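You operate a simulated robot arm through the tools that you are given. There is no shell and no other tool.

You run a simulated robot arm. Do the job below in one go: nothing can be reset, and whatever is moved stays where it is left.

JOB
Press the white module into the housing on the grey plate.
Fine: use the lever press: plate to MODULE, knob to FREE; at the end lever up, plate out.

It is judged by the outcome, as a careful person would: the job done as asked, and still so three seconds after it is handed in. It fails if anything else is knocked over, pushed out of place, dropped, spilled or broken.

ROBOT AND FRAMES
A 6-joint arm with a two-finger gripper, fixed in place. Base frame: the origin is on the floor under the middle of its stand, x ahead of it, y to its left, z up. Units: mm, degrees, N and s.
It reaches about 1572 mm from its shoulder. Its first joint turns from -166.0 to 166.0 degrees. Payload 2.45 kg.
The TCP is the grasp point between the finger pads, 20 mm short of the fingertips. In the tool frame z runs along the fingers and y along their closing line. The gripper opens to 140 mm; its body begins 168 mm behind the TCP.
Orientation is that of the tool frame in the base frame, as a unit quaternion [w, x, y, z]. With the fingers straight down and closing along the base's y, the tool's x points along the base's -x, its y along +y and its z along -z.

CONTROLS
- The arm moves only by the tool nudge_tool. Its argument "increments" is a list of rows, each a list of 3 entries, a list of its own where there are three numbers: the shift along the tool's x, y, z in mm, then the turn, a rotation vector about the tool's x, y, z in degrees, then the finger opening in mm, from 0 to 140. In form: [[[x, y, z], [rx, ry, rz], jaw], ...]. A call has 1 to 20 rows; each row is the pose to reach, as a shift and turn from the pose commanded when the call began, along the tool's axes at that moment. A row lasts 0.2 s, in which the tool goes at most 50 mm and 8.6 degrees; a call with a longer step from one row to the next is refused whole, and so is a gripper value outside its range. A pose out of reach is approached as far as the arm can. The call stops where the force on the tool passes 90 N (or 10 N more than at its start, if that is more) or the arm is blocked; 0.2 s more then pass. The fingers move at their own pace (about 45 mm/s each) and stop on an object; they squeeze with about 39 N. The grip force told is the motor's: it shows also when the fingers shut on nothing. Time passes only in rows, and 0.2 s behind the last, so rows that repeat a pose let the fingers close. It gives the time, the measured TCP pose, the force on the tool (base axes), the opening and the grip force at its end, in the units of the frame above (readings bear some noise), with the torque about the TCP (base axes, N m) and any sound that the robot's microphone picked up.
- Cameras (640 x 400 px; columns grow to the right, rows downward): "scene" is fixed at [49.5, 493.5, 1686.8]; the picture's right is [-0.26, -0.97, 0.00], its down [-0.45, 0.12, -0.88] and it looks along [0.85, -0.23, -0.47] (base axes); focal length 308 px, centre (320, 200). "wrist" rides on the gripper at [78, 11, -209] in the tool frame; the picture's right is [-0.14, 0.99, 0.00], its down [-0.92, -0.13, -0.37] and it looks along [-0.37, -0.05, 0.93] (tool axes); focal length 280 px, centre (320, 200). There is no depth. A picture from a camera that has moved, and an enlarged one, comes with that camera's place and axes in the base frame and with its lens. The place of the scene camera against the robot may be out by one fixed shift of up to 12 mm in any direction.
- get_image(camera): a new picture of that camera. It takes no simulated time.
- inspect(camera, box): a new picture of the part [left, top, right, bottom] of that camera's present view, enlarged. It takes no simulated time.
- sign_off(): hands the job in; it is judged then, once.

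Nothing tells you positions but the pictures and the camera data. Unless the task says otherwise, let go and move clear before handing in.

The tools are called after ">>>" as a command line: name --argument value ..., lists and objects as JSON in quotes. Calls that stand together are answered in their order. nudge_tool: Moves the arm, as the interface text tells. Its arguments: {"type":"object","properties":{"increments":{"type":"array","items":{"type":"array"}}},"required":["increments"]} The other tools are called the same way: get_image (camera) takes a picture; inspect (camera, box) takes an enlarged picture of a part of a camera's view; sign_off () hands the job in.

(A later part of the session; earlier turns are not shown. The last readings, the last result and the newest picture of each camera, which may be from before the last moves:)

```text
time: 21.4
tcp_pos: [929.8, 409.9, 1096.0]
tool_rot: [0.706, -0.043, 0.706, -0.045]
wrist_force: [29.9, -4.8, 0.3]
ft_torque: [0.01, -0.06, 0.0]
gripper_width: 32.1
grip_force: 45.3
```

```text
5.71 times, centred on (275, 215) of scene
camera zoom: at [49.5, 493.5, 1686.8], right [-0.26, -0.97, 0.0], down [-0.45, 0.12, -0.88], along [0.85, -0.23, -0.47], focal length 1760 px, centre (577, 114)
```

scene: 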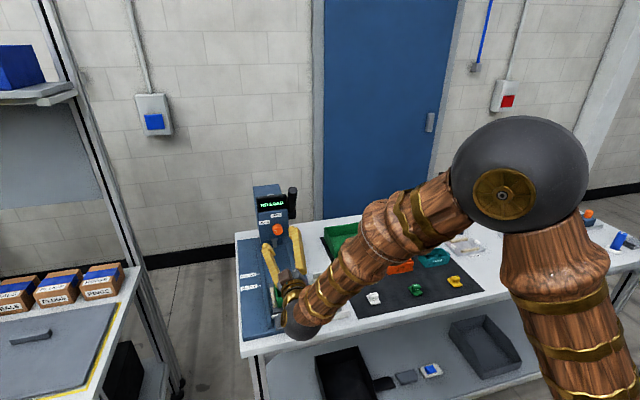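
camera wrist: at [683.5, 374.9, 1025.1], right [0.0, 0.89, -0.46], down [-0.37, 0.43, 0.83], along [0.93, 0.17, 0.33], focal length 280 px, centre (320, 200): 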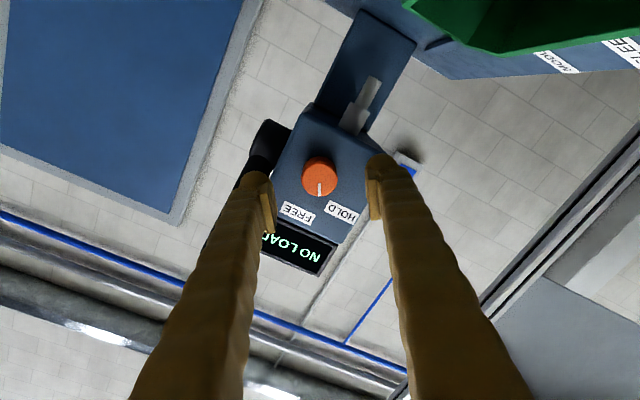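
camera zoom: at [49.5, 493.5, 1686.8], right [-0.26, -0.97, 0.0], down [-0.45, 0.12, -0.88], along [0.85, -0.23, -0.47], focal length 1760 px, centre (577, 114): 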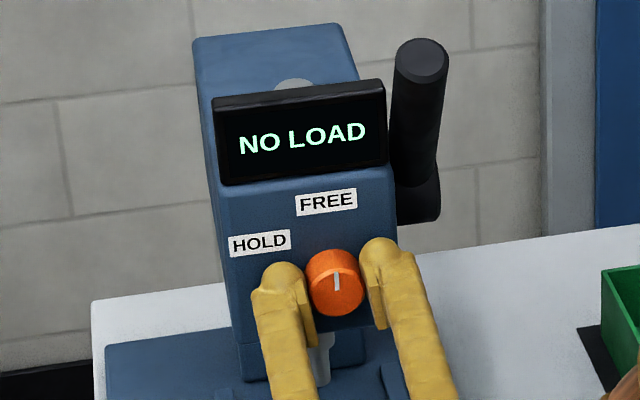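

The pointer is straight up at FREE. I'll release and back off.

>>> nudge_tool --increments '[[[0, 0, 0], [0, 0, 0], 40], [[0, 0, 0], [0, 0, 0], 75], [[0, 0, 0], [0, 0, 0], 75], [[0, 0, -30], [0, 0, 0], 75], [[0, 0, -70], [0, 0, 0], 90], [[0, 0, -110], [0, 0, 0], 120], [[0, 0, -110], [0, 0, 0], 140]]'

>>> inspect --camera "wrist" --box '[240, 60, 400, 260]'

>>> get_image --camera "scene"

```text
time: 23.0
tcp_pos: [818.8, 409.5, 1095.9]
tool_rot: [0.706, -0.042, 0.706, -0.043]
wrist_force: [1.2, -0.2, 0.5]
ft_torque: [-0.01, 0.04, 0.01]
gripper_width: 140.1
grip_force: 0.1
```

```text
2.00 times, centred on (320, 160) of wrist
camera zoom: at [609.3, 411.1, 1016.3], right [0.0, 1.0, 0.01], down [-0.37, -0.01, 0.93], along [0.93, -0.01, 0.37], focal length 561 px, centre (320, 280)
```

zoom: 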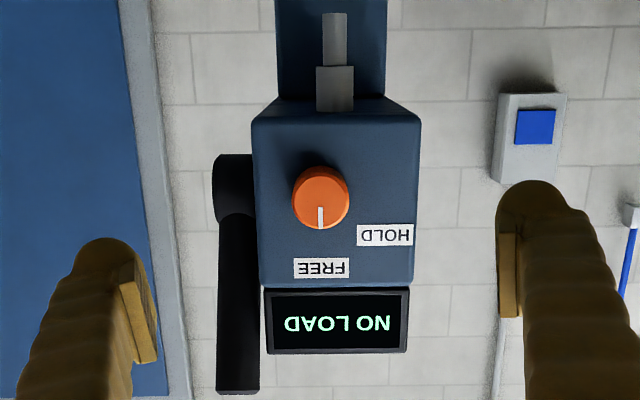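

```text
taken
```

scene: 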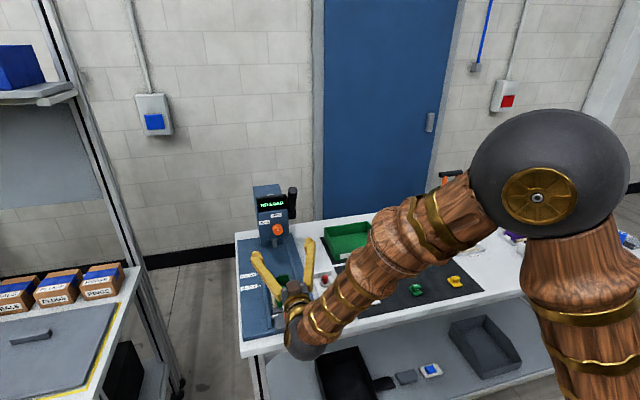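

The knob is at FREE and the press is undisturbed. Before picking the module I'll raise the arm and swing it to the right so the wrist camera can see the lever from the side.

>>> nudge_tool --increments '[[[-39, -27, -4], [0, 0, 0], 140], [[-78, -54, -7], [0, 0, 0], 140], [[-116, -80, -10], [0, 0, 0], 140], [[-155, -107, -14], [0, 0, 0], 140], [[-194, -133, -17], [0, 0, 0], 140], [[-232, -159.5, -20], [0, 0, 0], 140], [[-232, -159.5, -20], [0, 0, 0], 140]]'

>>> nudge_tool --increments '[[[5.6, -15.8, 12.4], [-4.83, 4.28, -4.28], 140], [[11.3, -31.7, 24.8], [-9.65, 8.56, -8.56], 140], [[16.9, -47.5, 37.2], [-14.5, 12.8, -12.8], 140], [[22.6, -63.3, 49.6], [-19.3, 17.1, -17.1], 140], [[28.2, -79.2, 62], [-24.1, 21.4, -21.4], 140], [[33.8, -95, 74.4], [-29, 25.7, -25.7], 140], [[39.5, -110.8, 86.8], [-33.8, 30, -30], 140], [[45.1, -126.7, 99.2], [-38.6, 34.2, -34.2], 140], [[50.8, -142.5, 111.6], [-43.4, 38.5, -38.5], 140], [[56.4, -158.3, 124], [-48.3, 42.8, -42.8], 140], [[62, -174.2, 136.4], [-53.1, 47.1, -47.1], 140], [[67.7, -190, 148.8], [-57.9, 51.4, -51.4], 140], [[73.3, -205.8, 161.2], [-62.7, 55.6, -55.6], 140], [[79, -221.7, 173.6], [-67.6, 59.9, -59.9], 140], [[84.6, -237.5, 186], [-72.4, 64.2, -64.2], 140], [[84.6, -237.5, 186], [-72.4, 64.2, -64.2], 140]]'

>>> get_image --camera "wrist"

>>> get_image --camera "scene"

```text
time: 24.6
tcp_pos: [801.3, 281.2, 1347.3]
tool_rot: [0.706, -0.043, 0.706, -0.045]
wrist_force: [0.7, -0.6, -0.6]
ft_torque: [0.02, 0.01, 0.0]
gripper_width: 140.2
grip_force: 0.1
```

```text
time: 28.0
tcp_pos: [981.4, 35.0, 1294.8]
tool_rot: [0.113, -0.692, 0.708, 0.084]
wrist_force: [0.0, -0.6, -0.5]
ft_torque: [0.01, 0.02, 0.02]
gripper_width: 140.1
grip_force: 0.0
out of reach, approached as far as the arm can: row 11, 12, 13, 14, 15, 16
```

```text
taken
camera wrist: at [959.7, -96.4, 1472.5], right [-0.99, 0.16, 0.0], down [0.13, 0.78, 0.61], along [0.1, 0.61, -0.79], focal length 280 px, centre (320, 200)
```

wrist: 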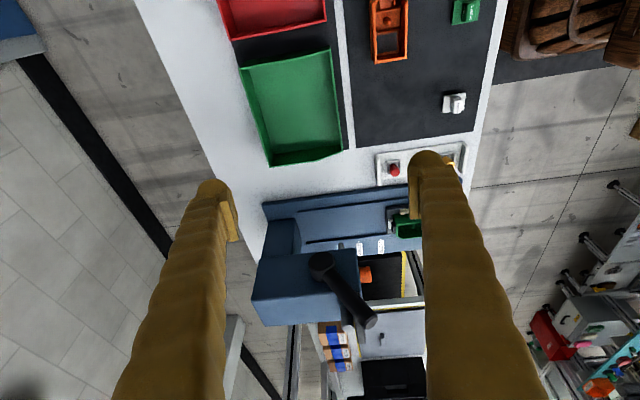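

```text
taken
```

scene: 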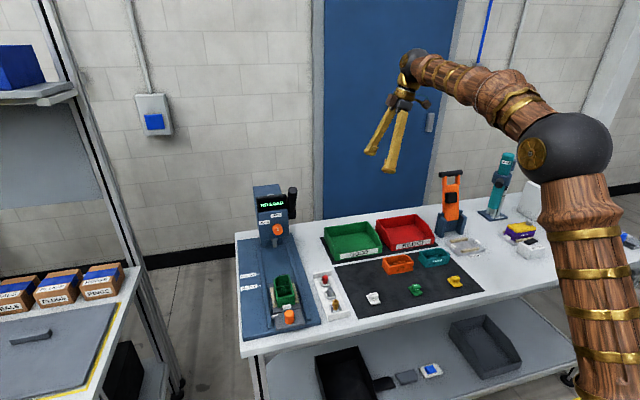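

A joint limit left the tool tilted about 16°, but this is a good side view of the lever. I'll zoom in on it.

>>> inspect --camera "wrist" --box '[240, 190, 420, 340]'

>>> inspect --camera "wrist" --box '[290, 235, 390, 335]'

```text
2.67 times, centred on (330, 265) of wrist
camera zoom: at [959.7, -96.4, 1472.5], right [-0.99, 0.16, 0.0], down [0.13, 0.78, 0.61], along [0.1, 0.61, -0.79], focal length 748 px, centre (293, 27)
```

zoom: 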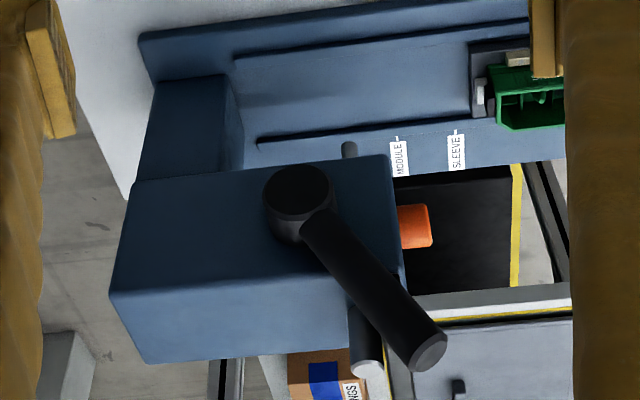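

```text
4.00 times, centred on (340, 285) of wrist
camera zoom: at [959.7, -96.4, 1472.5], right [-0.99, 0.16, 0.0], down [0.13, 0.78, 0.61], along [0.1, 0.61, -0.79], focal length 1122 px, centre (240, -140)
```

zoom: 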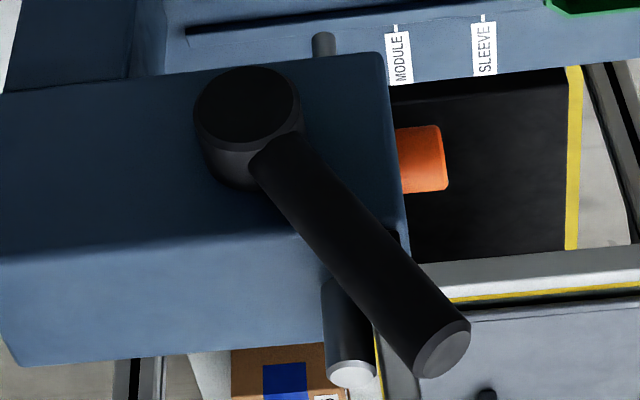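

The lever hub is at about (1027, 350, 1113). The handle is 146 mm long, leans about 33° forward, and ends at about (948, 350, 1236), so pulling it forward and down drives the ram. Now I'll go back to the straight-down pose above the white module.

>>> nudge_tool --increments '[[[-3.1, 22.1, 17], [0.9, 1.2, 7.3], 140], [[-6.2, 44.1, 33.9], [1.8, 2.4, 14.7], 140], [[-9.4, 66.2, 50.9], [2.7, 3.6, 22], 140], [[-12.5, 88.3, 67.8], [3.6, 4.8, 29.4], 140], [[-15.6, 110.3, 84.8], [4.5, 6, 36.7], 140], [[-18.7, 132.4, 101.8], [5.35, 7.2, 44], 140], [[-21.8, 154.5, 118.7], [6.2, 8.4, 51.4], 140], [[-24.9, 176.5, 135.7], [7.1, 9.6, 58.7], 140], [[-28.1, 198.6, 152.6], [8, 10.8, 66.1], 140], [[-31.2, 220.7, 169.6], [8.9, 12, 73.4], 140], [[-34.3, 242.7, 186.5], [9.8, 13.2, 80.8], 140], [[-37.4, 264.8, 203.5], [10.7, 14.4, 88.1], 140], [[-37.4, 264.8, 203.5], [10.7, 14.4, 88.1], 140]]'

>>> get_image --camera "wrist"

>>> get_image --camera "scene"

```text
time: 30.8
tcp_pos: [741.2, 146.4, 1100.1]
tool_rot: [0.019, -0.047, 0.991, 0.125]
wrist_force: [0.6, 0.9, -0.1]
ft_torque: [-0.01, 0.0, -0.02]
gripper_width: 140.1
grip_force: 0.1
out of reach, approached as far as the arm can: row 3, 4, 5, 6, 7, 8, 9, 10, 11, 12, 13
```

```text
taken
camera wrist: at [655.6, 98.4, 1299.3], right [0.04, 0.97, 0.25], down [0.92, -0.13, 0.37], along [0.39, 0.21, -0.89], focal length 280 px, centre (320, 200)
```

wrist: 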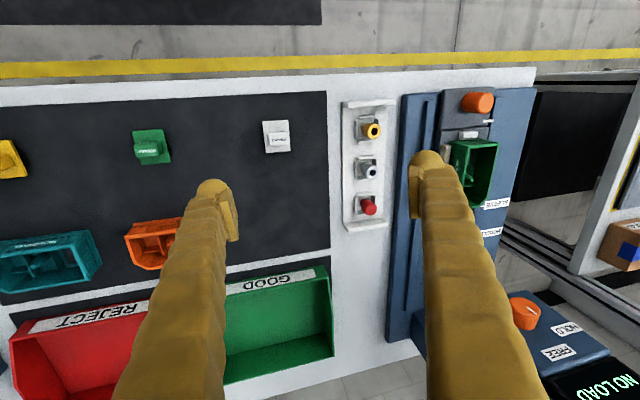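

```text
taken
```

scene: 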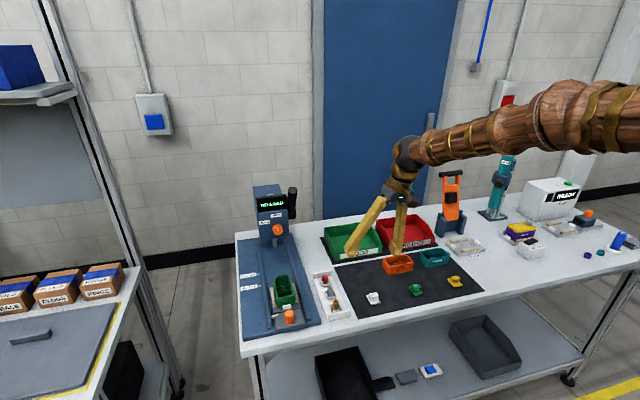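

The wrist seems to be in a flipped configuration and hits a joint limit when pointing straight down. I'll take the wrist back through the horizontal pose and undo it the way it came.

>>> nudge_tool --increments '[[[-5.6, 13.4, -9.2], [2.55, -7, -1.9], 140], [[-11.3, 26.8, -18.4], [5.1, -14, -3.8], 140], [[-17, 40.2, -27.6], [7.65, -21, -5.7], 140], [[-22.6, 53.6, -36.9], [10.2, -28, -7.6], 140], [[-28.2, 67, -46.1], [12.75, -35, -9.5], 140], [[-33.9, 80.4, -55.3], [15.3, -42, -11.4], 140], [[-39.5, 93.9, -64.5], [17.85, -49, -13.3], 140], [[-45.2, 107.3, -73.7], [20.4, -56, -15.2], 140], [[-50.9, 120.7, -83], [22.95, -63, -17.1], 140], [[-56.5, 134, -92], [25.5, -70, -19], 140], [[-62, 147.5, -101], [28.05, -77, -20.9], 140], [[-67.8, 160.9, -110.6], [30.6, -83.9, -22.8], 140], [[-67.8, 160.9, -110.6], [30.6, -83.9, -22.8], 140]]'

>>> get_image --camera "scene"

```text
time: 33.6
tcp_pos: [790.6, 281.9, 1250.6]
tool_rot: [0.698, -0.124, 0.695, -0.123]
wrist_force: [0.9, -0.5, 0.2]
ft_torque: [-0.03, 0.01, 0.0]
gripper_width: 140.0
grip_force: 0.1
out of reach, approached as far as the arm can: row 1, 2, 3, 4, 5, 6, 7
```

```text
taken
```

scene: 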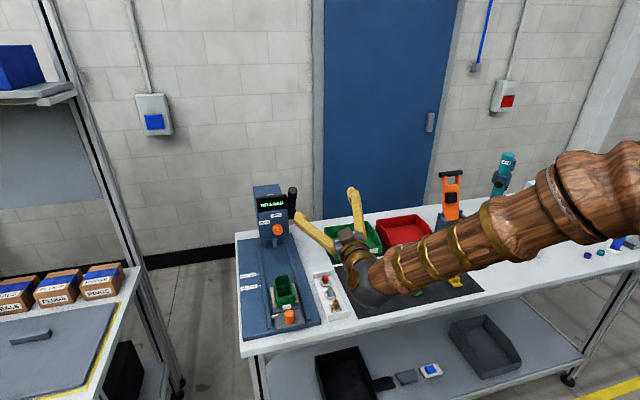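

That worked, so targets are taken from the measured pose. I'll go to the earlier horizontal pose with zero roll, then reverse the first turn exactly to reach straight down.

>>> nudge_tool --increments '[[[19.3, 19.8, -7.2], [0, 0, 5], 140], [[38.5, 39.5, -14.5], [0, 0, 10], 140], [[57.8, 59.3, -21.7], [0, 0, 15], 140], [[77.1, 79.1, -29], [0, 0, 20], 140], [[77.1, 79.1, -29], [0, 0, 20], 140]]'

>>> nudge_tool --increments '[[[-5, 4, 2], [0, 5, 0], 140], [[-20, 10, 10], [0, 10, 0], 140], [[-38, 17, 18], [0, 18, 0], 140], [[-56, 24, 26], [0, 26, 0], 140], [[-74, 31, 34], [0, 34, 0], 140], [[-92, 38, 42], [0, 42, 0], 140], [[-110, 45, 50], [0, 50, 0], 140], [[-128, 52, 58], [0, 58, 0], 140], [[-146, 59, 66], [0, 66, 0], 140], [[-164, 66, 74], [0, 74, 0], 140], [[-182, 73, 82], [0, 82, 0], 140], [[-200, 80, 90], [0, 90, 0], 140], [[-200, 80, 90], [0, 90, 0], 140]]'

>>> get_image --camera "scene"

```text
time: 34.8
tcp_pos: [760.1, 328.9, 1150.3]
tool_rot: [0.708, 0.0, 0.706, 0.0]
wrist_force: [-0.9, -1.1, 0.6]
ft_torque: [-0.01, 0.01, 0.0]
gripper_width: 139.7
grip_force: 0.0
```

```text
time: 37.6
tcp_pos: [849.0, 408.8, 1350.9]
tool_rot: [0.0, -0.001, 1.0, 0.0]
wrist_force: [-0.6, 0.4, -0.4]
ft_torque: [0.02, 0.01, 0.0]
gripper_width: 139.9
grip_force: 0.1
```

```text
taken
```

scene: 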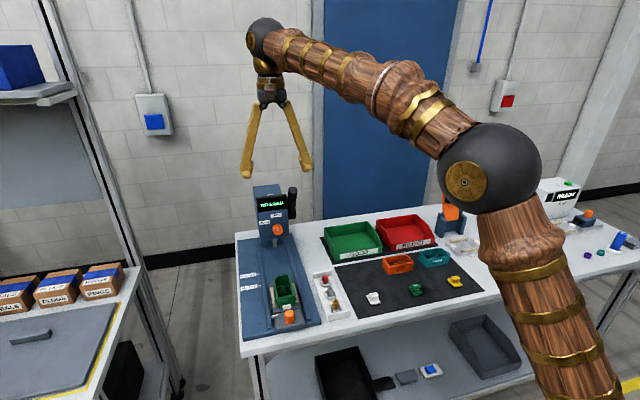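

The wrist is unflipped and pointing straight down exactly. I'll move above the module and test a −90° yaw there.

>>> nudge_tool --increments '[[[13.7, -30.4, 27.9], [0, 0, 0], 140], [[27.3, -60.9, 55.8], [0, 0, 0], 140], [[41, -91.3, 83.7], [0, 0, 0], 140], [[54.7, -121.8, 111.6], [0, 0, 0], 140], [[68.3, -152.2, 139.4], [0, 0, 0], 140], [[82, -182.7, 167.3], [0, 0, 0], 140], [[95.7, -213.1, 195.2], [0, 0, 0], 140], [[109.3, -243.6, 223.1], [0, 0, 0], 140], [[123, -274, 251], [0, 0, 0], 140], [[123, -274, 251], [0, 0, 0], 140]]'

>>> nudge_tool --increments '[[[0, 0, 0], [0, 0, -8.5], 130], [[0, 0, 0], [0, 0, -17], 120], [[0, 0, 0], [0, 0, -25.5], 110], [[0, 0, 0], [0, 0, -34], 100], [[0, 0, 0], [0, 0, -42.5], 90], [[0, 0, 0], [0, 0, -51], 80], [[0, 0, 0], [0, 0, -59.5], 70], [[0, 0, 0], [0, 0, -68], 60], [[0, 0, 0], [0, 0, -76.5], 60], [[0, 0, 0], [0, 0, -85], 60], [[0, 0, 0], [0, 0, -90], 60], [[0, 0, 0], [0, 0, -90], 60]]'

>>> get_image --camera "wrist"

```text
time: 39.8
tcp_pos: [726.8, 135.5, 1100.8]
tool_rot: [0.001, -0.001, 1.0, 0.0]
wrist_force: [-0.1, -0.3, -0.5]
ft_torque: [-0.01, 0.03, -0.01]
gripper_width: 140.0
grip_force: 0.1
```

```text
time: 42.4
tcp_pos: [727.0, 133.9, 1099.6]
tool_rot: [0.0, 0.707, -0.707, 0.0]
wrist_force: [-1.0, 0.3, -0.6]
ft_torque: [-0.01, -0.02, 0.0]
gripper_width: 60.0
grip_force: 0.0
```

```text
taken
camera wrist: at [716.2, 56.7, 1307.4], right [-0.99, 0.14, 0.0], down [0.12, 0.92, 0.37], along [0.05, 0.36, -0.93], focal length 280 px, centre (320, 200)
```

wrist: 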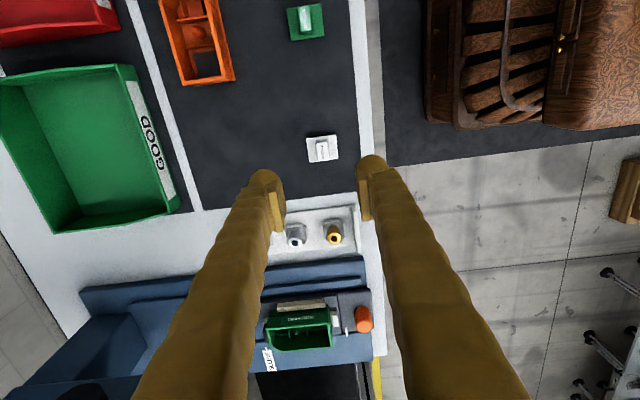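

The −90° yaw is reached, so the jaws now close along x. I'll locate the module precisely from this view.

>>> inspect --camera "wrist" --box '[297, 127, 347, 172]'

```text
8.89 times, centred on (322, 150) of wrist
camera zoom: at [716.2, 56.7, 1307.4], right [-0.99, 0.14, 0.0], down [0.12, 0.92, 0.37], along [0.05, 0.36, -0.93], focal length 2492 px, centre (302, 649)
```

zoom: 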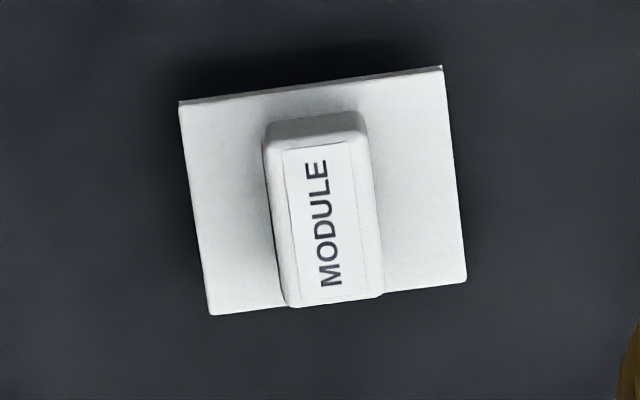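

The module centre is (723.8, 134.8), its base is about 41.6 × 34 mm, and it is square to the axes. I'll descend above it with the jaws at 60 mm and check the height before gripping.

>>> nudge_tool --increments '[[[0, 1, 40], [0, 0, 0], 60], [[0, 2, 80], [0, 0, 0], 60], [[0, 3.1, 115], [0, 0, 0], 60], [[0, 3.1, 140], [0, 0, 0], 60], [[0, 3.1, 150], [0, 0, 0], 60], [[0, 3.1, 150], [0, 0, 0], 60]]'

>>> get_image --camera "wrist"

>>> inspect --camera "scene" --box '[345, 265, 405, 320]'

>>> inspect --camera "wrist" --box '[260, 130, 380, 230]'

```text
time: 43.8
tcp_pos: [726.2, 134.5, 948.6]
tool_rot: [-0.001, 0.708, -0.707, 0.001]
wrist_force: [1.0, 0.0, -0.6]
ft_torque: [-0.01, -0.02, 0.0]
gripper_width: 60.2
grip_force: 0.0
```

```text
taken
camera wrist: at [714.0, 56.3, 1157.5], right [-0.99, 0.14, 0.0], down [0.13, 0.92, 0.37], along [0.05, 0.36, -0.93], focal length 280 px, centre (320, 200)
```

wrist: 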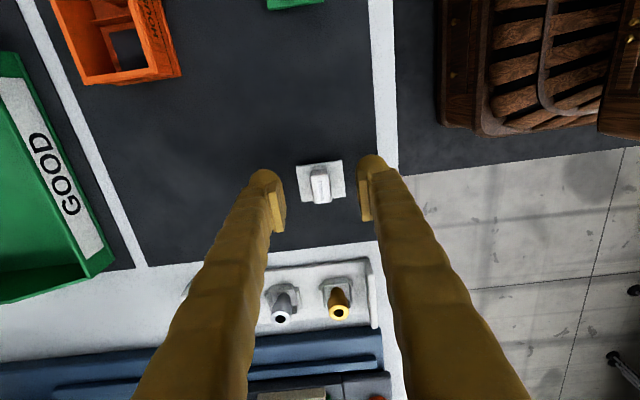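

```text
7.27 times, centred on (375, 292) of scene
camera zoom: at [49.5, 493.5, 1686.8], right [-0.26, -0.97, 0.0], down [-0.45, 0.12, -0.88], along [0.85, -0.23, -0.47], focal length 2240 px, centre (-80, -473)
```

zoom: 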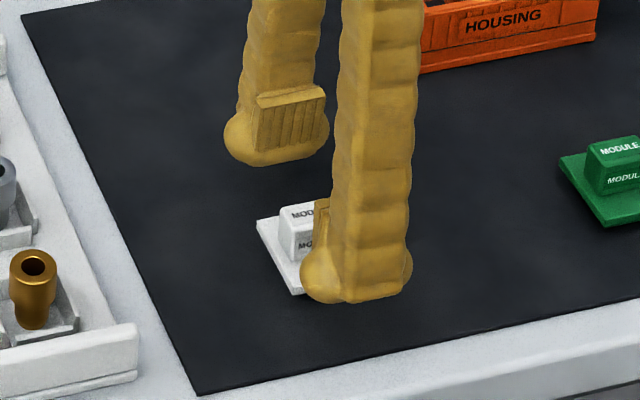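

```text
4.00 times, centred on (320, 180) of wrist
camera zoom: at [714.0, 56.3, 1157.5], right [-0.99, 0.14, 0.0], down [0.13, 0.92, 0.37], along [0.05, 0.36, -0.93], focal length 1122 px, centre (320, 280)
```

zoom: 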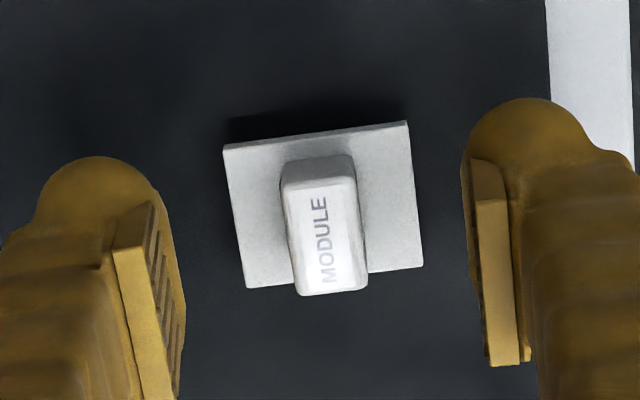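

The alignment is good, with only about 1 mm of x correction needed. The base top is at z ≈ 911–913. I'll lower the tips to about 917 and close on the block.

>>> nudge_tool --increments '[[[0, 1.1, 6], [0, 0, 0], 60], [[0, 1.1, 12], [0, 0, 0], 60], [[0, 1.1, 12], [0, 0, 0], 60], [[0, 1.1, 12], [0, 0, 0], 40], [[0, 1.1, 12], [0, 0, 0], 22], [[0, 1.1, 12], [0, 0, 0], 10], [[0, 1.1, 12], [0, 0, 0], 10], [[0, 1.1, 12], [0, 0, 0], 10]]'

>>> inspect --camera "wrist" --box '[260, 130, 380, 230]'

>>> inspect --camera "scene" --box '[345, 265, 405, 320]'

```text
time: 45.6
tcp_pos: [725.5, 134.6, 937.4]
tool_rot: [-0.001, 0.708, -0.706, 0.0]
wrist_force: [0.0, -0.2, 0.6]
ft_torque: [-0.02, 0.02, 0.01]
gripper_width: 14.4
grip_force: 39.0
```

```text
4.00 times, centred on (320, 180) of wrist
camera zoom: at [712.7, 56.3, 1145.5], right [-0.99, 0.14, 0.0], down [0.13, 0.92, 0.37], along [0.05, 0.36, -0.93], focal length 1122 px, centre (320, 280)
```

zoom: 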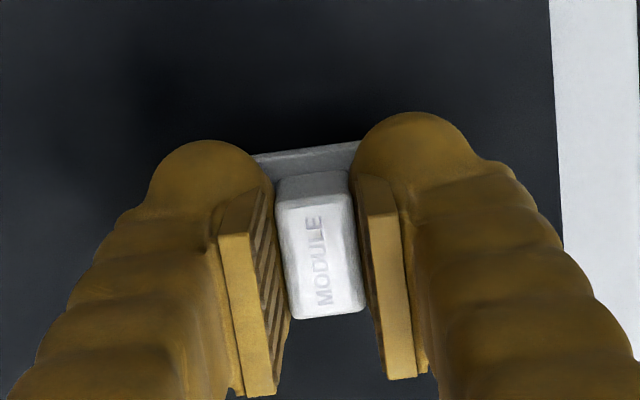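

```text
7.27 times, centred on (375, 292) of scene
camera zoom: at [49.5, 493.5, 1686.8], right [-0.26, -0.97, 0.0], down [-0.45, 0.12, -0.88], along [0.85, -0.23, -0.47], focal length 2240 px, centre (-80, -473)
```

zoom: 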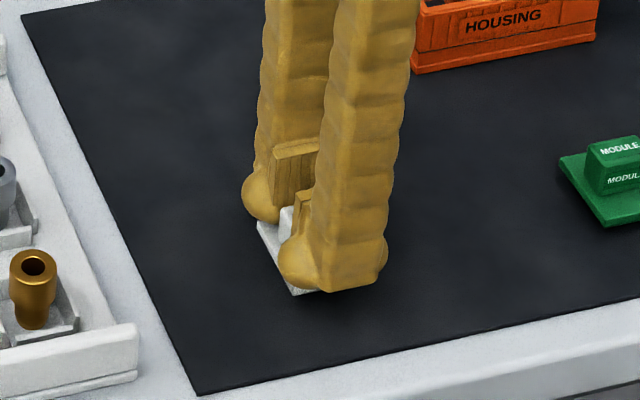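

The block is gripped at 14.4 mm with 39 N. I'll lift and check that it comes along.

>>> nudge_tool --increments '[[[0, 0, -10], [0, 0, 0], 10], [[0, 0, -45], [0, 0, 0], 10], [[0, 0, -85], [0, 0, 0], 10], [[0, 0, -125], [0, 0, 0], 10], [[0, 0, -160], [0, 0, 0], 10], [[0, 0, -160], [0, 0, 0], 10]]'

>>> get_image --camera "wrist"

>>> get_image --camera "scene"

```text
time: 47.0
tcp_pos: [723.3, 133.4, 1096.3]
tool_rot: [0.0, 0.708, -0.707, 0.001]
wrist_force: [-0.4, 0.7, -0.1]
ft_torque: [0.01, -0.01, 0.03]
gripper_width: 14.2
grip_force: 39.4
```

```text
taken
camera wrist: at [711.2, 56.8, 1304.5], right [-0.99, 0.14, 0.0], down [0.13, 0.92, 0.37], along [0.05, 0.36, -0.93], focal length 280 px, centre (320, 200)
```

wrist: 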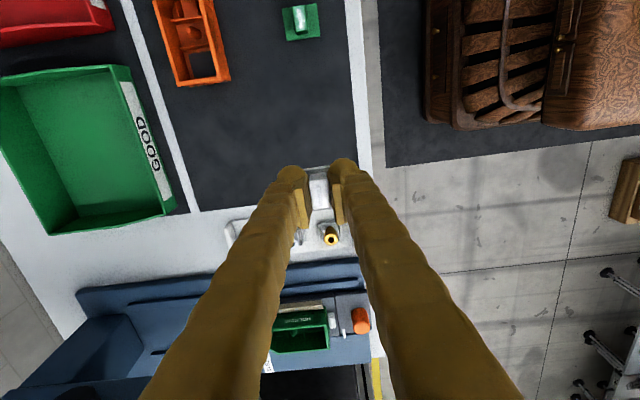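

```text
taken
```

scene: 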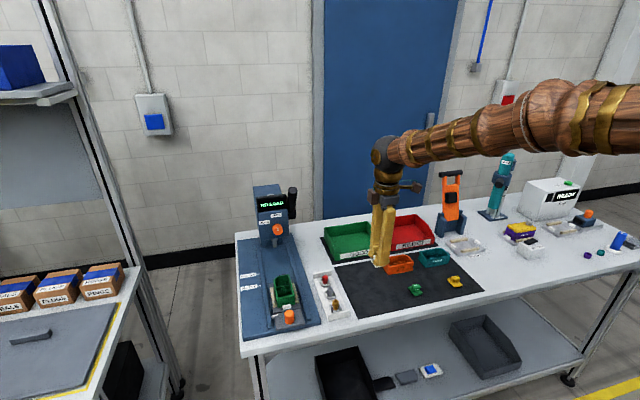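

The module is held. I'll carry it over the housing while turning it +90°.

>>> nudge_tool --increments '[[[-26, -4.5, 0], [0, 0, 8.2], 10], [[-52, -9, 0], [0, 0, 16.4], 10], [[-78, -13.5, 0], [0, 0, 24.6], 10], [[-104, -18, 1], [0, 0, 32.8], 10], [[-130, -22.5, 2], [0, 0, 41], 10], [[-156, -27, 3], [0, 0, 49.2], 10], [[-182, -31.5, 4], [0, 0, 57.4], 10], [[-208, -36, 5], [0, 0, 65.6], 10], [[-234, -40.5, 6], [0, 0, 73.8], 10], [[-260, -45, 7], [0, 0, 82], 10], [[-285.7, -49, 7], [0, 0, 90], 10], [[-285.7, -49, 7], [0, 0, 90], 10]]'

>>> get_image --camera "wrist"

>>> get_image --camera "scene"

```text
time: 49.6
tcp_pos: [772.4, 420.6, 1091.1]
tool_rot: [0.001, -0.001, 1.0, 0.0]
wrist_force: [-0.2, 0.2, 0.0]
ft_torque: [-0.02, -0.01, -0.02]
gripper_width: 14.5
grip_force: 38.4
```

```text
taken
camera wrist: at [692.9, 432.0, 1297.8], right [0.14, 0.99, 0.0], down [0.92, -0.13, 0.37], along [0.37, -0.05, -0.93], focal length 280 px, centre (320, 200)
```

wrist: 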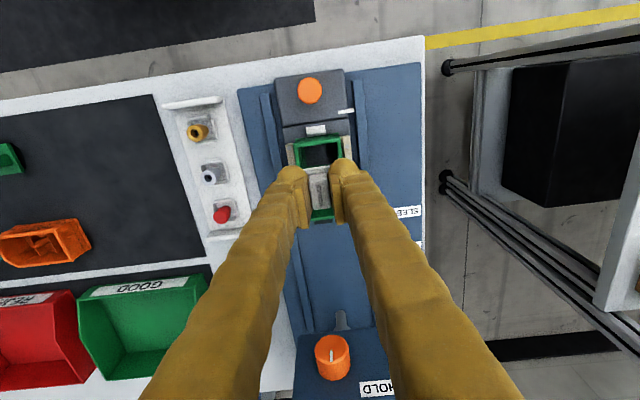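

```text
taken
```

scene: 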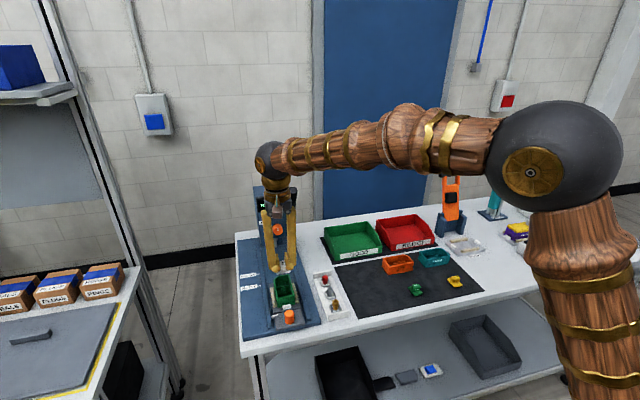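

>>> inspect --camera "wrist" --box '[270, 110, 370, 240]'

>>> inspect --camera "scene" --box '[250, 220, 320, 320]'

```text
3.08 times, centred on (320, 175) of wrist
camera zoom: at [692.9, 432.0, 1297.8], right [0.14, 0.99, 0.0], down [0.92, -0.13, 0.37], along [0.37, -0.05, -0.93], focal length 863 px, centre (320, 277)
```

zoom: 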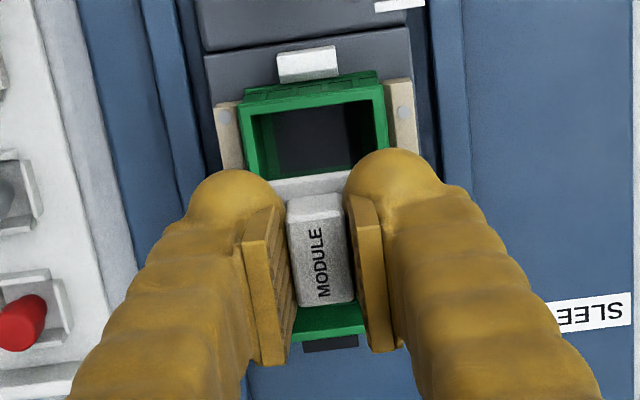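

```text
4.00 times, centred on (285, 270) of scene
camera zoom: at [49.5, 493.5, 1686.8], right [-0.26, -0.97, 0.0], down [-0.45, 0.12, -0.88], along [0.85, -0.23, -0.47], focal length 1232 px, centre (460, -80)
```

zoom: 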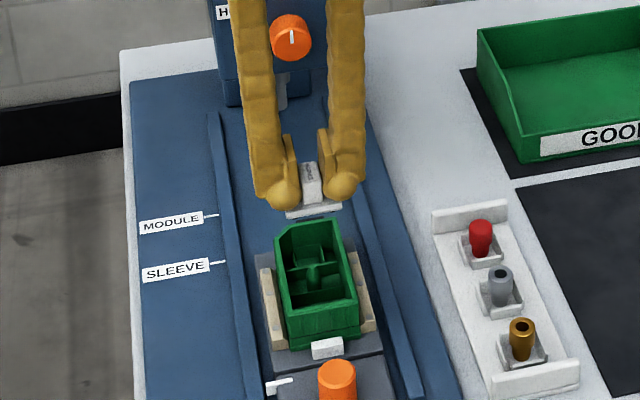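

I'll zoom in on the near end of the housing to measure its position relative to the gripper.

>>> inspect --camera "wrist" --box '[285, 125, 355, 175]'

>>> inspect --camera "wrist" --box '[290, 160, 350, 230]'

```text
8.00 times, centred on (320, 150) of wrist
camera zoom: at [692.9, 432.0, 1297.8], right [0.14, 0.99, 0.0], down [0.92, -0.13, 0.37], along [0.37, -0.05, -0.93], focal length 2243 px, centre (320, 600)
```

zoom: 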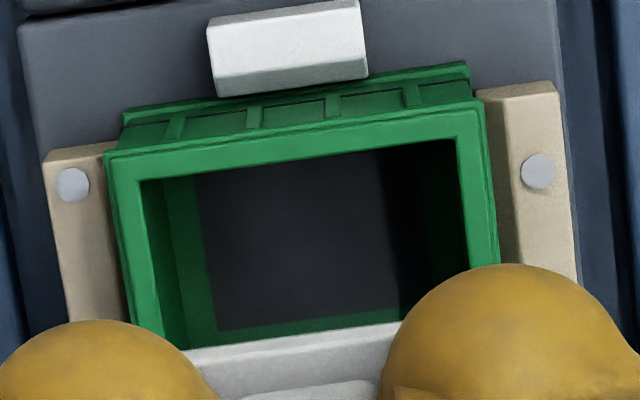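

```text
5.71 times, centred on (320, 195) of wrist
camera zoom: at [692.9, 432.0, 1297.8], right [0.14, 0.99, 0.0], down [0.92, -0.13, 0.37], along [0.37, -0.05, -0.93], focal length 1602 px, centre (320, 229)
```

zoom: 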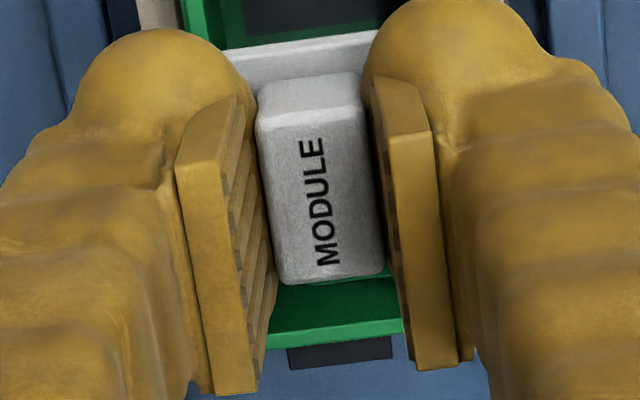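

The module sits within about 1 mm of the pocket centre relative to the gripper. I'll apply a small correction and go down 45 mm, then re-measure the rim height from the second view.

>>> nudge_tool --increments '[[[-0.3, -0.4, 20], [0, 0, 0], 10], [[-0.55, -0.7, 45], [0, 0, 0], 10], [[-0.55, -0.7, 45], [0, 0, 0], 10]]'

>>> inspect --camera "wrist" --box '[280, 110, 360, 170]'

>>> inspect --camera "scene" --box '[260, 235, 320, 310]'

```text
time: 50.4
tcp_pos: [773.0, 420.5, 1045.4]
tool_rot: [0.001, -0.001, 1.0, 0.0]
wrist_force: [-0.1, -0.5, -0.8]
ft_torque: [0.02, 0.03, 0.01]
gripper_width: 14.5
grip_force: 39.3
```

```text
6.67 times, centred on (320, 140) of wrist
camera zoom: at [693.9, 430.6, 1252.1], right [0.14, 0.99, 0.0], down [0.92, -0.13, 0.37], along [0.37, -0.05, -0.93], focal length 1869 px, centre (320, 600)
```

zoom: 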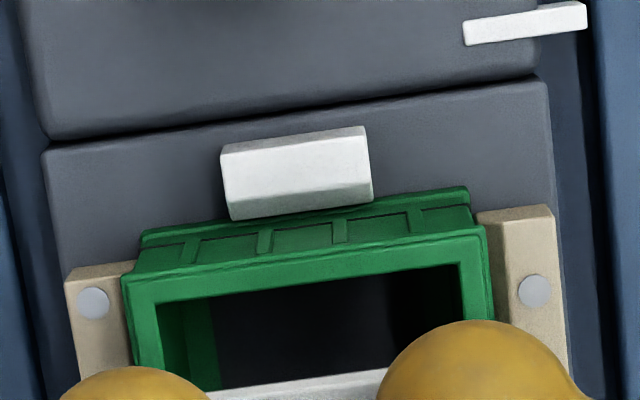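

```text
5.33 times, centred on (290, 272) of scene
camera zoom: at [49.5, 493.5, 1686.8], right [-0.26, -0.97, 0.0], down [-0.45, 0.12, -0.88], along [0.85, -0.23, -0.47], focal length 1643 px, centre (480, -187)
```

zoom: 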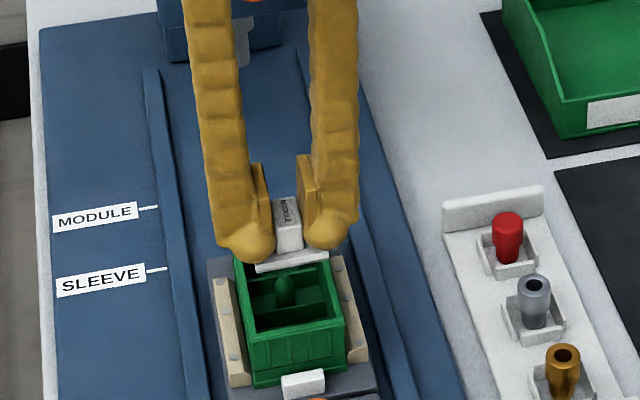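

I'll zoom the scene camera in on the fingertips, module base and rim to compare their heights directly.

>>> inspect --camera "scene" --box '[268, 255, 312, 312]'

>>> inspect --camera "scene" --box '[272, 262, 308, 292]'

```text
7.02 times, centred on (290, 284) of scene
camera zoom: at [49.5, 493.5, 1686.8], right [-0.26, -0.97, 0.0], down [-0.45, 0.12, -0.88], along [0.85, -0.23, -0.47], focal length 2162 px, centre (530, -386)
```

zoom: 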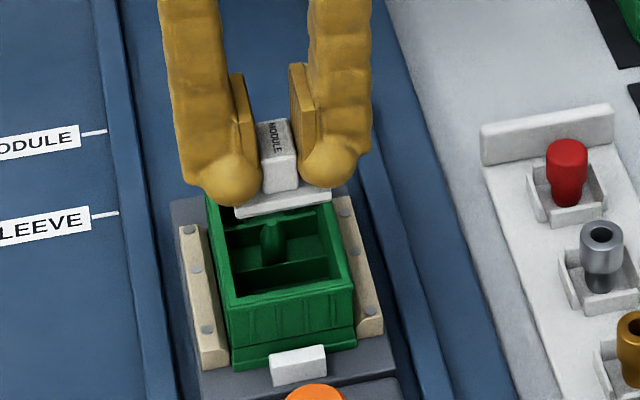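

```text
13.33 times, centred on (290, 277) of scene
camera zoom: at [49.5, 493.5, 1686.8], right [-0.26, -0.97, 0.0], down [-0.45, 0.12, -0.88], along [0.85, -0.23, -0.47], focal length 4107 px, centre (720, -827)
```

zoom: 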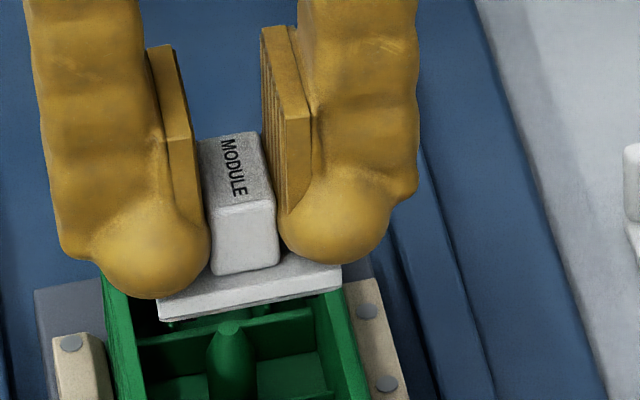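

The bulbous fingertips end about 5 mm below the pads, so they must stop just above the rim. I'll lower to z ≈ 1004 and check the gap visually.

>>> nudge_tool --increments '[[[0, 0, 15], [0, 0, 0], 10], [[0, 0, 30], [0, 0, 0], 10], [[0, 0, 41], [0, 0, 0], 10], [[0, 0, 41], [0, 0, 0], 10]]'

>>> inspect --camera "scene" --box '[268, 265, 308, 302]'

>>> inspect --camera "wrist" --box '[270, 70, 370, 200]'

```text
time: 51.4
tcp_pos: [772.2, 419.2, 1005.2]
tool_rot: [0.001, -0.001, 1.0, -0.001]
wrist_force: [-0.1, -0.4, -1.2]
ft_torque: [-0.02, 0.03, -0.01]
gripper_width: 14.2
grip_force: 39.2
```

```text
10.81 times, centred on (288, 284) of scene
camera zoom: at [49.5, 493.5, 1686.8], right [-0.26, -0.97, 0.0], down [-0.45, 0.12, -0.88], along [0.85, -0.23, -0.47], focal length 3330 px, centre (666, -703)
```

zoom: 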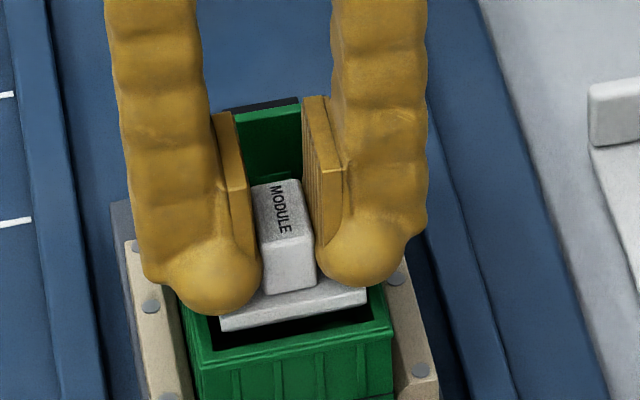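

```text
3.08 times, centred on (320, 135) of wrist
camera zoom: at [694.1, 430.2, 1212.5], right [0.14, 0.99, 0.0], down [0.92, -0.13, 0.37], along [0.37, -0.05, -0.93], focal length 863 px, centre (320, 400)
```

zoom: 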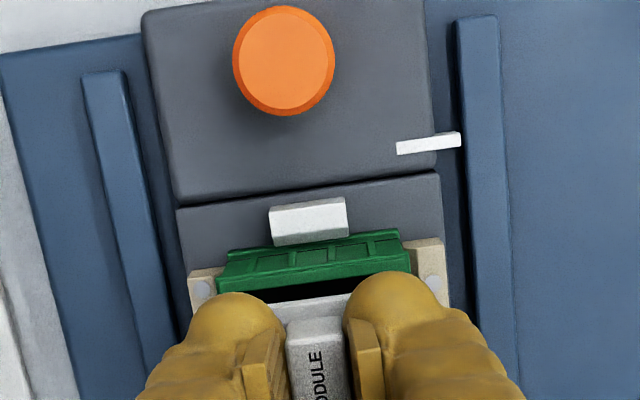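

The module base is still about 5 mm above the rim. I'll lower in small steps while watching the force.

>>> nudge_tool --increments '[[[0, 0, 3], [0, 0, 0], 10], [[0, 0, 5.5], [0, 0, 0], 10], [[0, 0, 7.5], [0, 0, 0], 10], [[0, 0, 7.5], [0, 0, 0], 10]]'

>>> inspect --camera "scene" --box '[268, 265, 308, 302]'

```text
time: 52.4
tcp_pos: [772.3, 418.1, 996.1]
tool_rot: [0.0, -0.001, 1.0, 0.0]
wrist_force: [0.2, -0.1, -0.5]
ft_torque: [0.01, 0.0, 0.0]
gripper_width: 14.3
grip_force: 38.9
```

```text
10.81 times, centred on (288, 284) of scene
camera zoom: at [49.5, 493.5, 1686.8], right [-0.26, -0.97, 0.0], down [-0.45, 0.12, -0.88], along [0.85, -0.23, -0.47], focal length 3330 px, centre (666, -703)
```

zoom: 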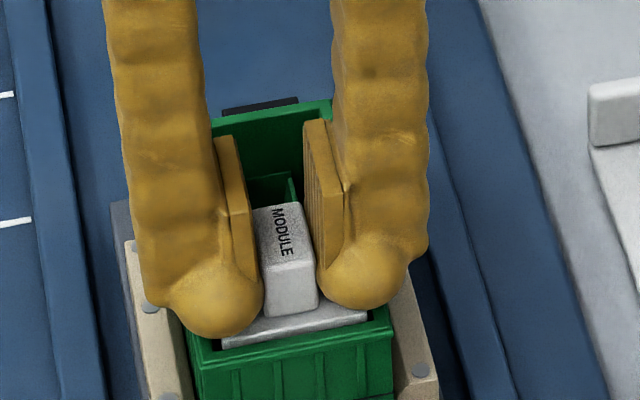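

The base is now entering below the rim. I'll check the centring from the wrist camera and go down a little further.

>>> nudge_tool --increments '[[[0, 0, 0.7], [0, 0, 0], 10], [[0, 0, 1.5], [0, 0, 0], 10], [[0, 0, 1.5], [0, 0, 0], 10]]'

>>> inspect --camera "wrist" --box '[285, 140, 355, 190]'

>>> inspect --camera "scene" --box '[274, 280, 306, 305]'

```text
time: 53.2
tcp_pos: [772.2, 418.0, 995.3]
tool_rot: [0.0, -0.001, 1.0, -0.001]
wrist_force: [1.4, -0.8, 0.2]
ft_torque: [0.0, 0.0, -0.03]
gripper_width: 14.2
grip_force: 39.3
```

```text
8.00 times, centred on (320, 165) of wrist
camera zoom: at [693.2, 430.0, 1202.8], right [0.14, 0.99, 0.0], down [0.92, -0.13, 0.37], along [0.37, -0.05, -0.93], focal length 2243 px, centre (320, 480)
```

zoom: 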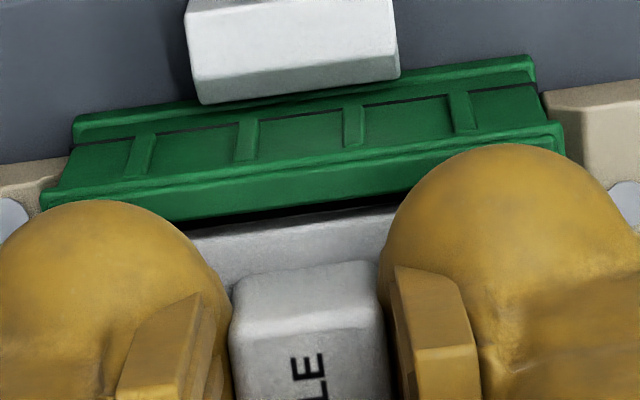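

```text
16.00 times, centred on (290, 292) of scene
camera zoom: at [49.5, 493.5, 1686.8], right [-0.26, -0.97, 0.0], down [-0.45, 0.12, -0.88], along [0.85, -0.23, -0.47], focal length 4928 px, centre (800, -1280)
```

zoom: 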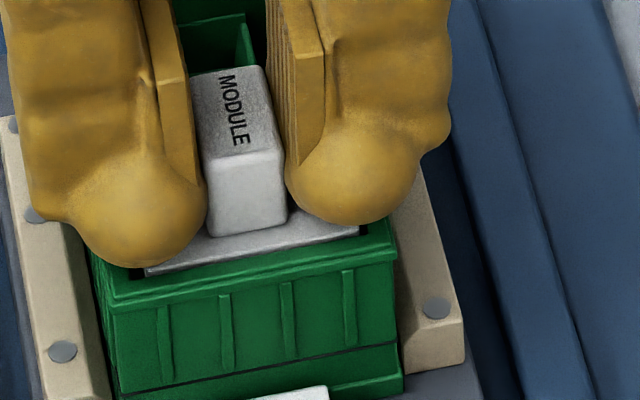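

The module base is about 4 mm inside the rim and centred. I'll open just slightly so it drops guided between the pads, then check.

>>> nudge_tool --increments '[[[0, 0, 0], [0, 0, 0], 19], [[0, 0, 0], [0, 0, 0], 19], [[0, 0, 0], [0, 0, 0], 19]]'

>>> inspect --camera "scene" --box '[274, 280, 306, 305]'

>>> inspect --camera "wrist" --box '[285, 140, 355, 240]'

```text
time: 54.0
tcp_pos: [772.6, 419.3, 996.4]
tool_rot: [0.0, -0.001, 1.0, -0.001]
wrist_force: [0.9, -0.3, -0.9]
ft_torque: [0.04, -0.02, -0.03]
gripper_width: 18.9
grip_force: 0.0
```

```text
16.00 times, centred on (290, 292) of scene
camera zoom: at [49.5, 493.5, 1686.8], right [-0.26, -0.97, 0.0], down [-0.45, 0.12, -0.88], along [0.85, -0.23, -0.47], focal length 4928 px, centre (800, -1280)
```

zoom: 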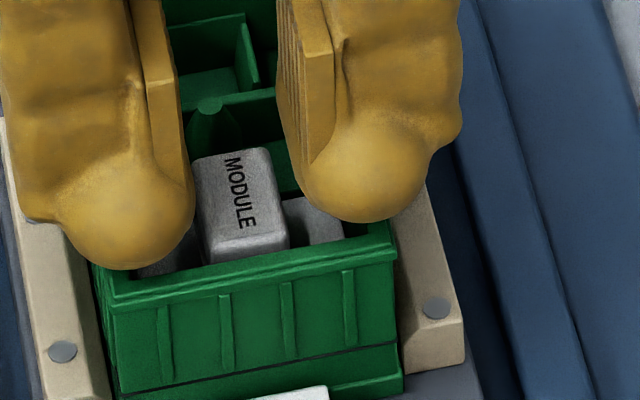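

```text
4.00 times, centred on (320, 190) of wrist
camera zoom: at [693.2, 430.0, 1202.9], right [0.14, 0.99, 0.0], down [0.92, -0.13, 0.37], along [0.37, -0.05, -0.93], focal length 1122 px, centre (320, 240)
```

zoom: 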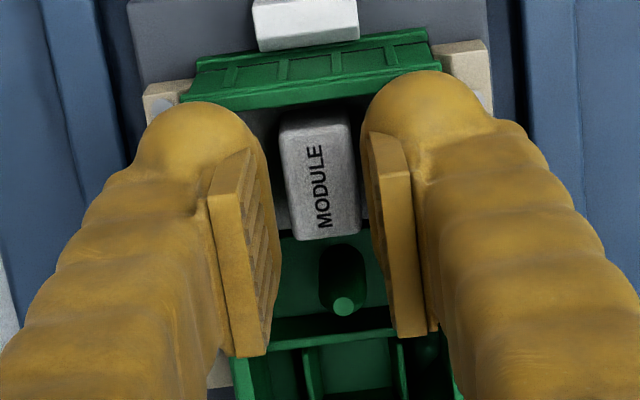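

The module dropped into the pocket and looks flat. I'll raise the gripper straight up and inspect it.

>>> nudge_tool --increments '[[[0, 0, -8], [0, 0, 0], 22], [[0, 0, -40], [0, 0, 0], 40], [[0, 0, -85], [0, 0, 0], 70], [[0, 0, -130], [0, 0, 0], 100], [[0, 0, -130], [0, 0, 0], 140], [[0, 0, -130], [0, 0, 0], 140]]'

>>> inspect --camera "wrist" --box '[270, 110, 370, 210]'

>>> inspect --camera "scene" --box '[265, 265, 310, 310]'

```text
time: 55.4
tcp_pos: [774.6, 418.6, 1127.9]
tool_rot: [0.001, 0.0, 1.0, -0.001]
wrist_force: [0.2, -0.5, -0.8]
ft_torque: [0.0, 0.03, 0.04]
gripper_width: 124.5
grip_force: 0.0
```

```text
4.00 times, centred on (320, 160) of wrist
camera zoom: at [693.9, 428.6, 1334.7], right [0.14, 0.99, 0.0], down [0.92, -0.13, 0.37], along [0.37, -0.05, -0.93], focal length 1122 px, centre (320, 360)
```

zoom: 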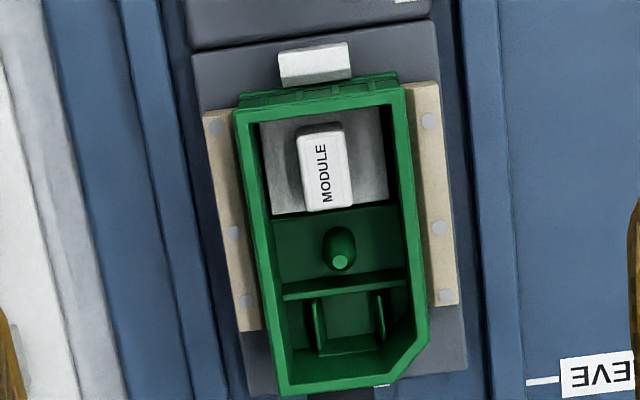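

```text
8.89 times, centred on (288, 288) of scene
camera zoom: at [49.5, 493.5, 1686.8], right [-0.26, -0.97, 0.0], down [-0.45, 0.12, -0.88], along [0.85, -0.23, -0.47], focal length 2738 px, centre (609, -578)
```

zoom: 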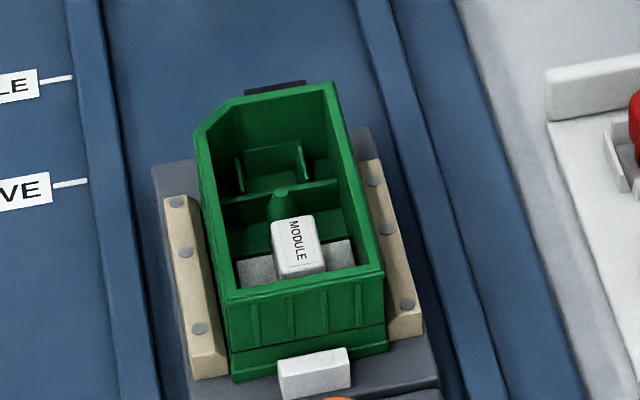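

The module sits flat and square in the pocket. Next I'll measure the plate knob, the pointer and the MODULE tick for the slide.

>>> get_image --camera "wrist"

>>> inspect --camera "wrist" --box '[290, 60, 390, 140]'

>>> inspect --camera "wrist" --box '[350, 180, 440, 260]'

```text
taken
camera wrist: at [693.9, 428.6, 1334.7], right [0.14, 0.99, 0.0], down [0.92, -0.13, 0.37], along [0.37, -0.05, -0.93], focal length 280 px, centre (320, 200)
```

wrist: 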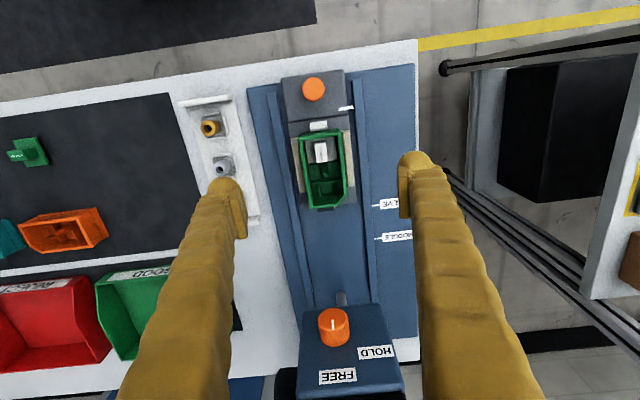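

```text
5.00 times, centred on (340, 100) of wrist
camera zoom: at [693.9, 428.6, 1334.7], right [0.14, 0.99, 0.0], down [0.92, -0.13, 0.37], along [0.37, -0.05, -0.93], focal length 1402 px, centre (220, 700)
```

zoom: 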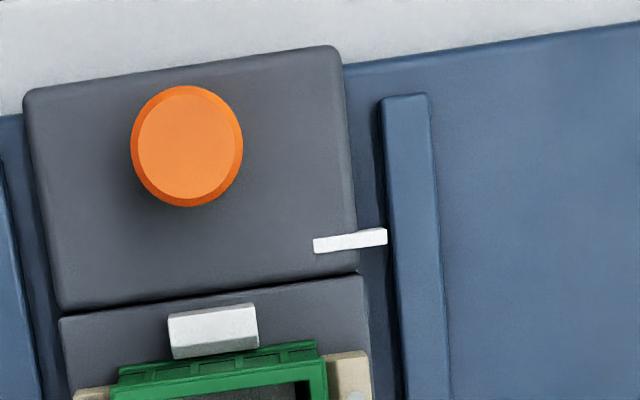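

```text
5.00 times, centred on (395, 220) of wrist
camera zoom: at [693.9, 428.6, 1334.7], right [0.14, 0.99, 0.0], down [0.92, -0.13, 0.37], along [0.37, -0.05, -0.93], focal length 1402 px, centre (-55, 100)
```

zoom: 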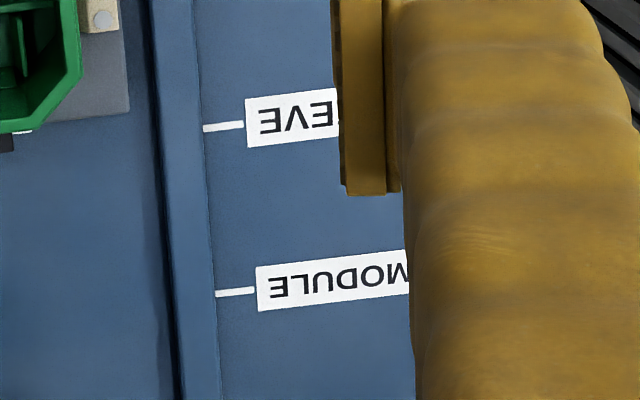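

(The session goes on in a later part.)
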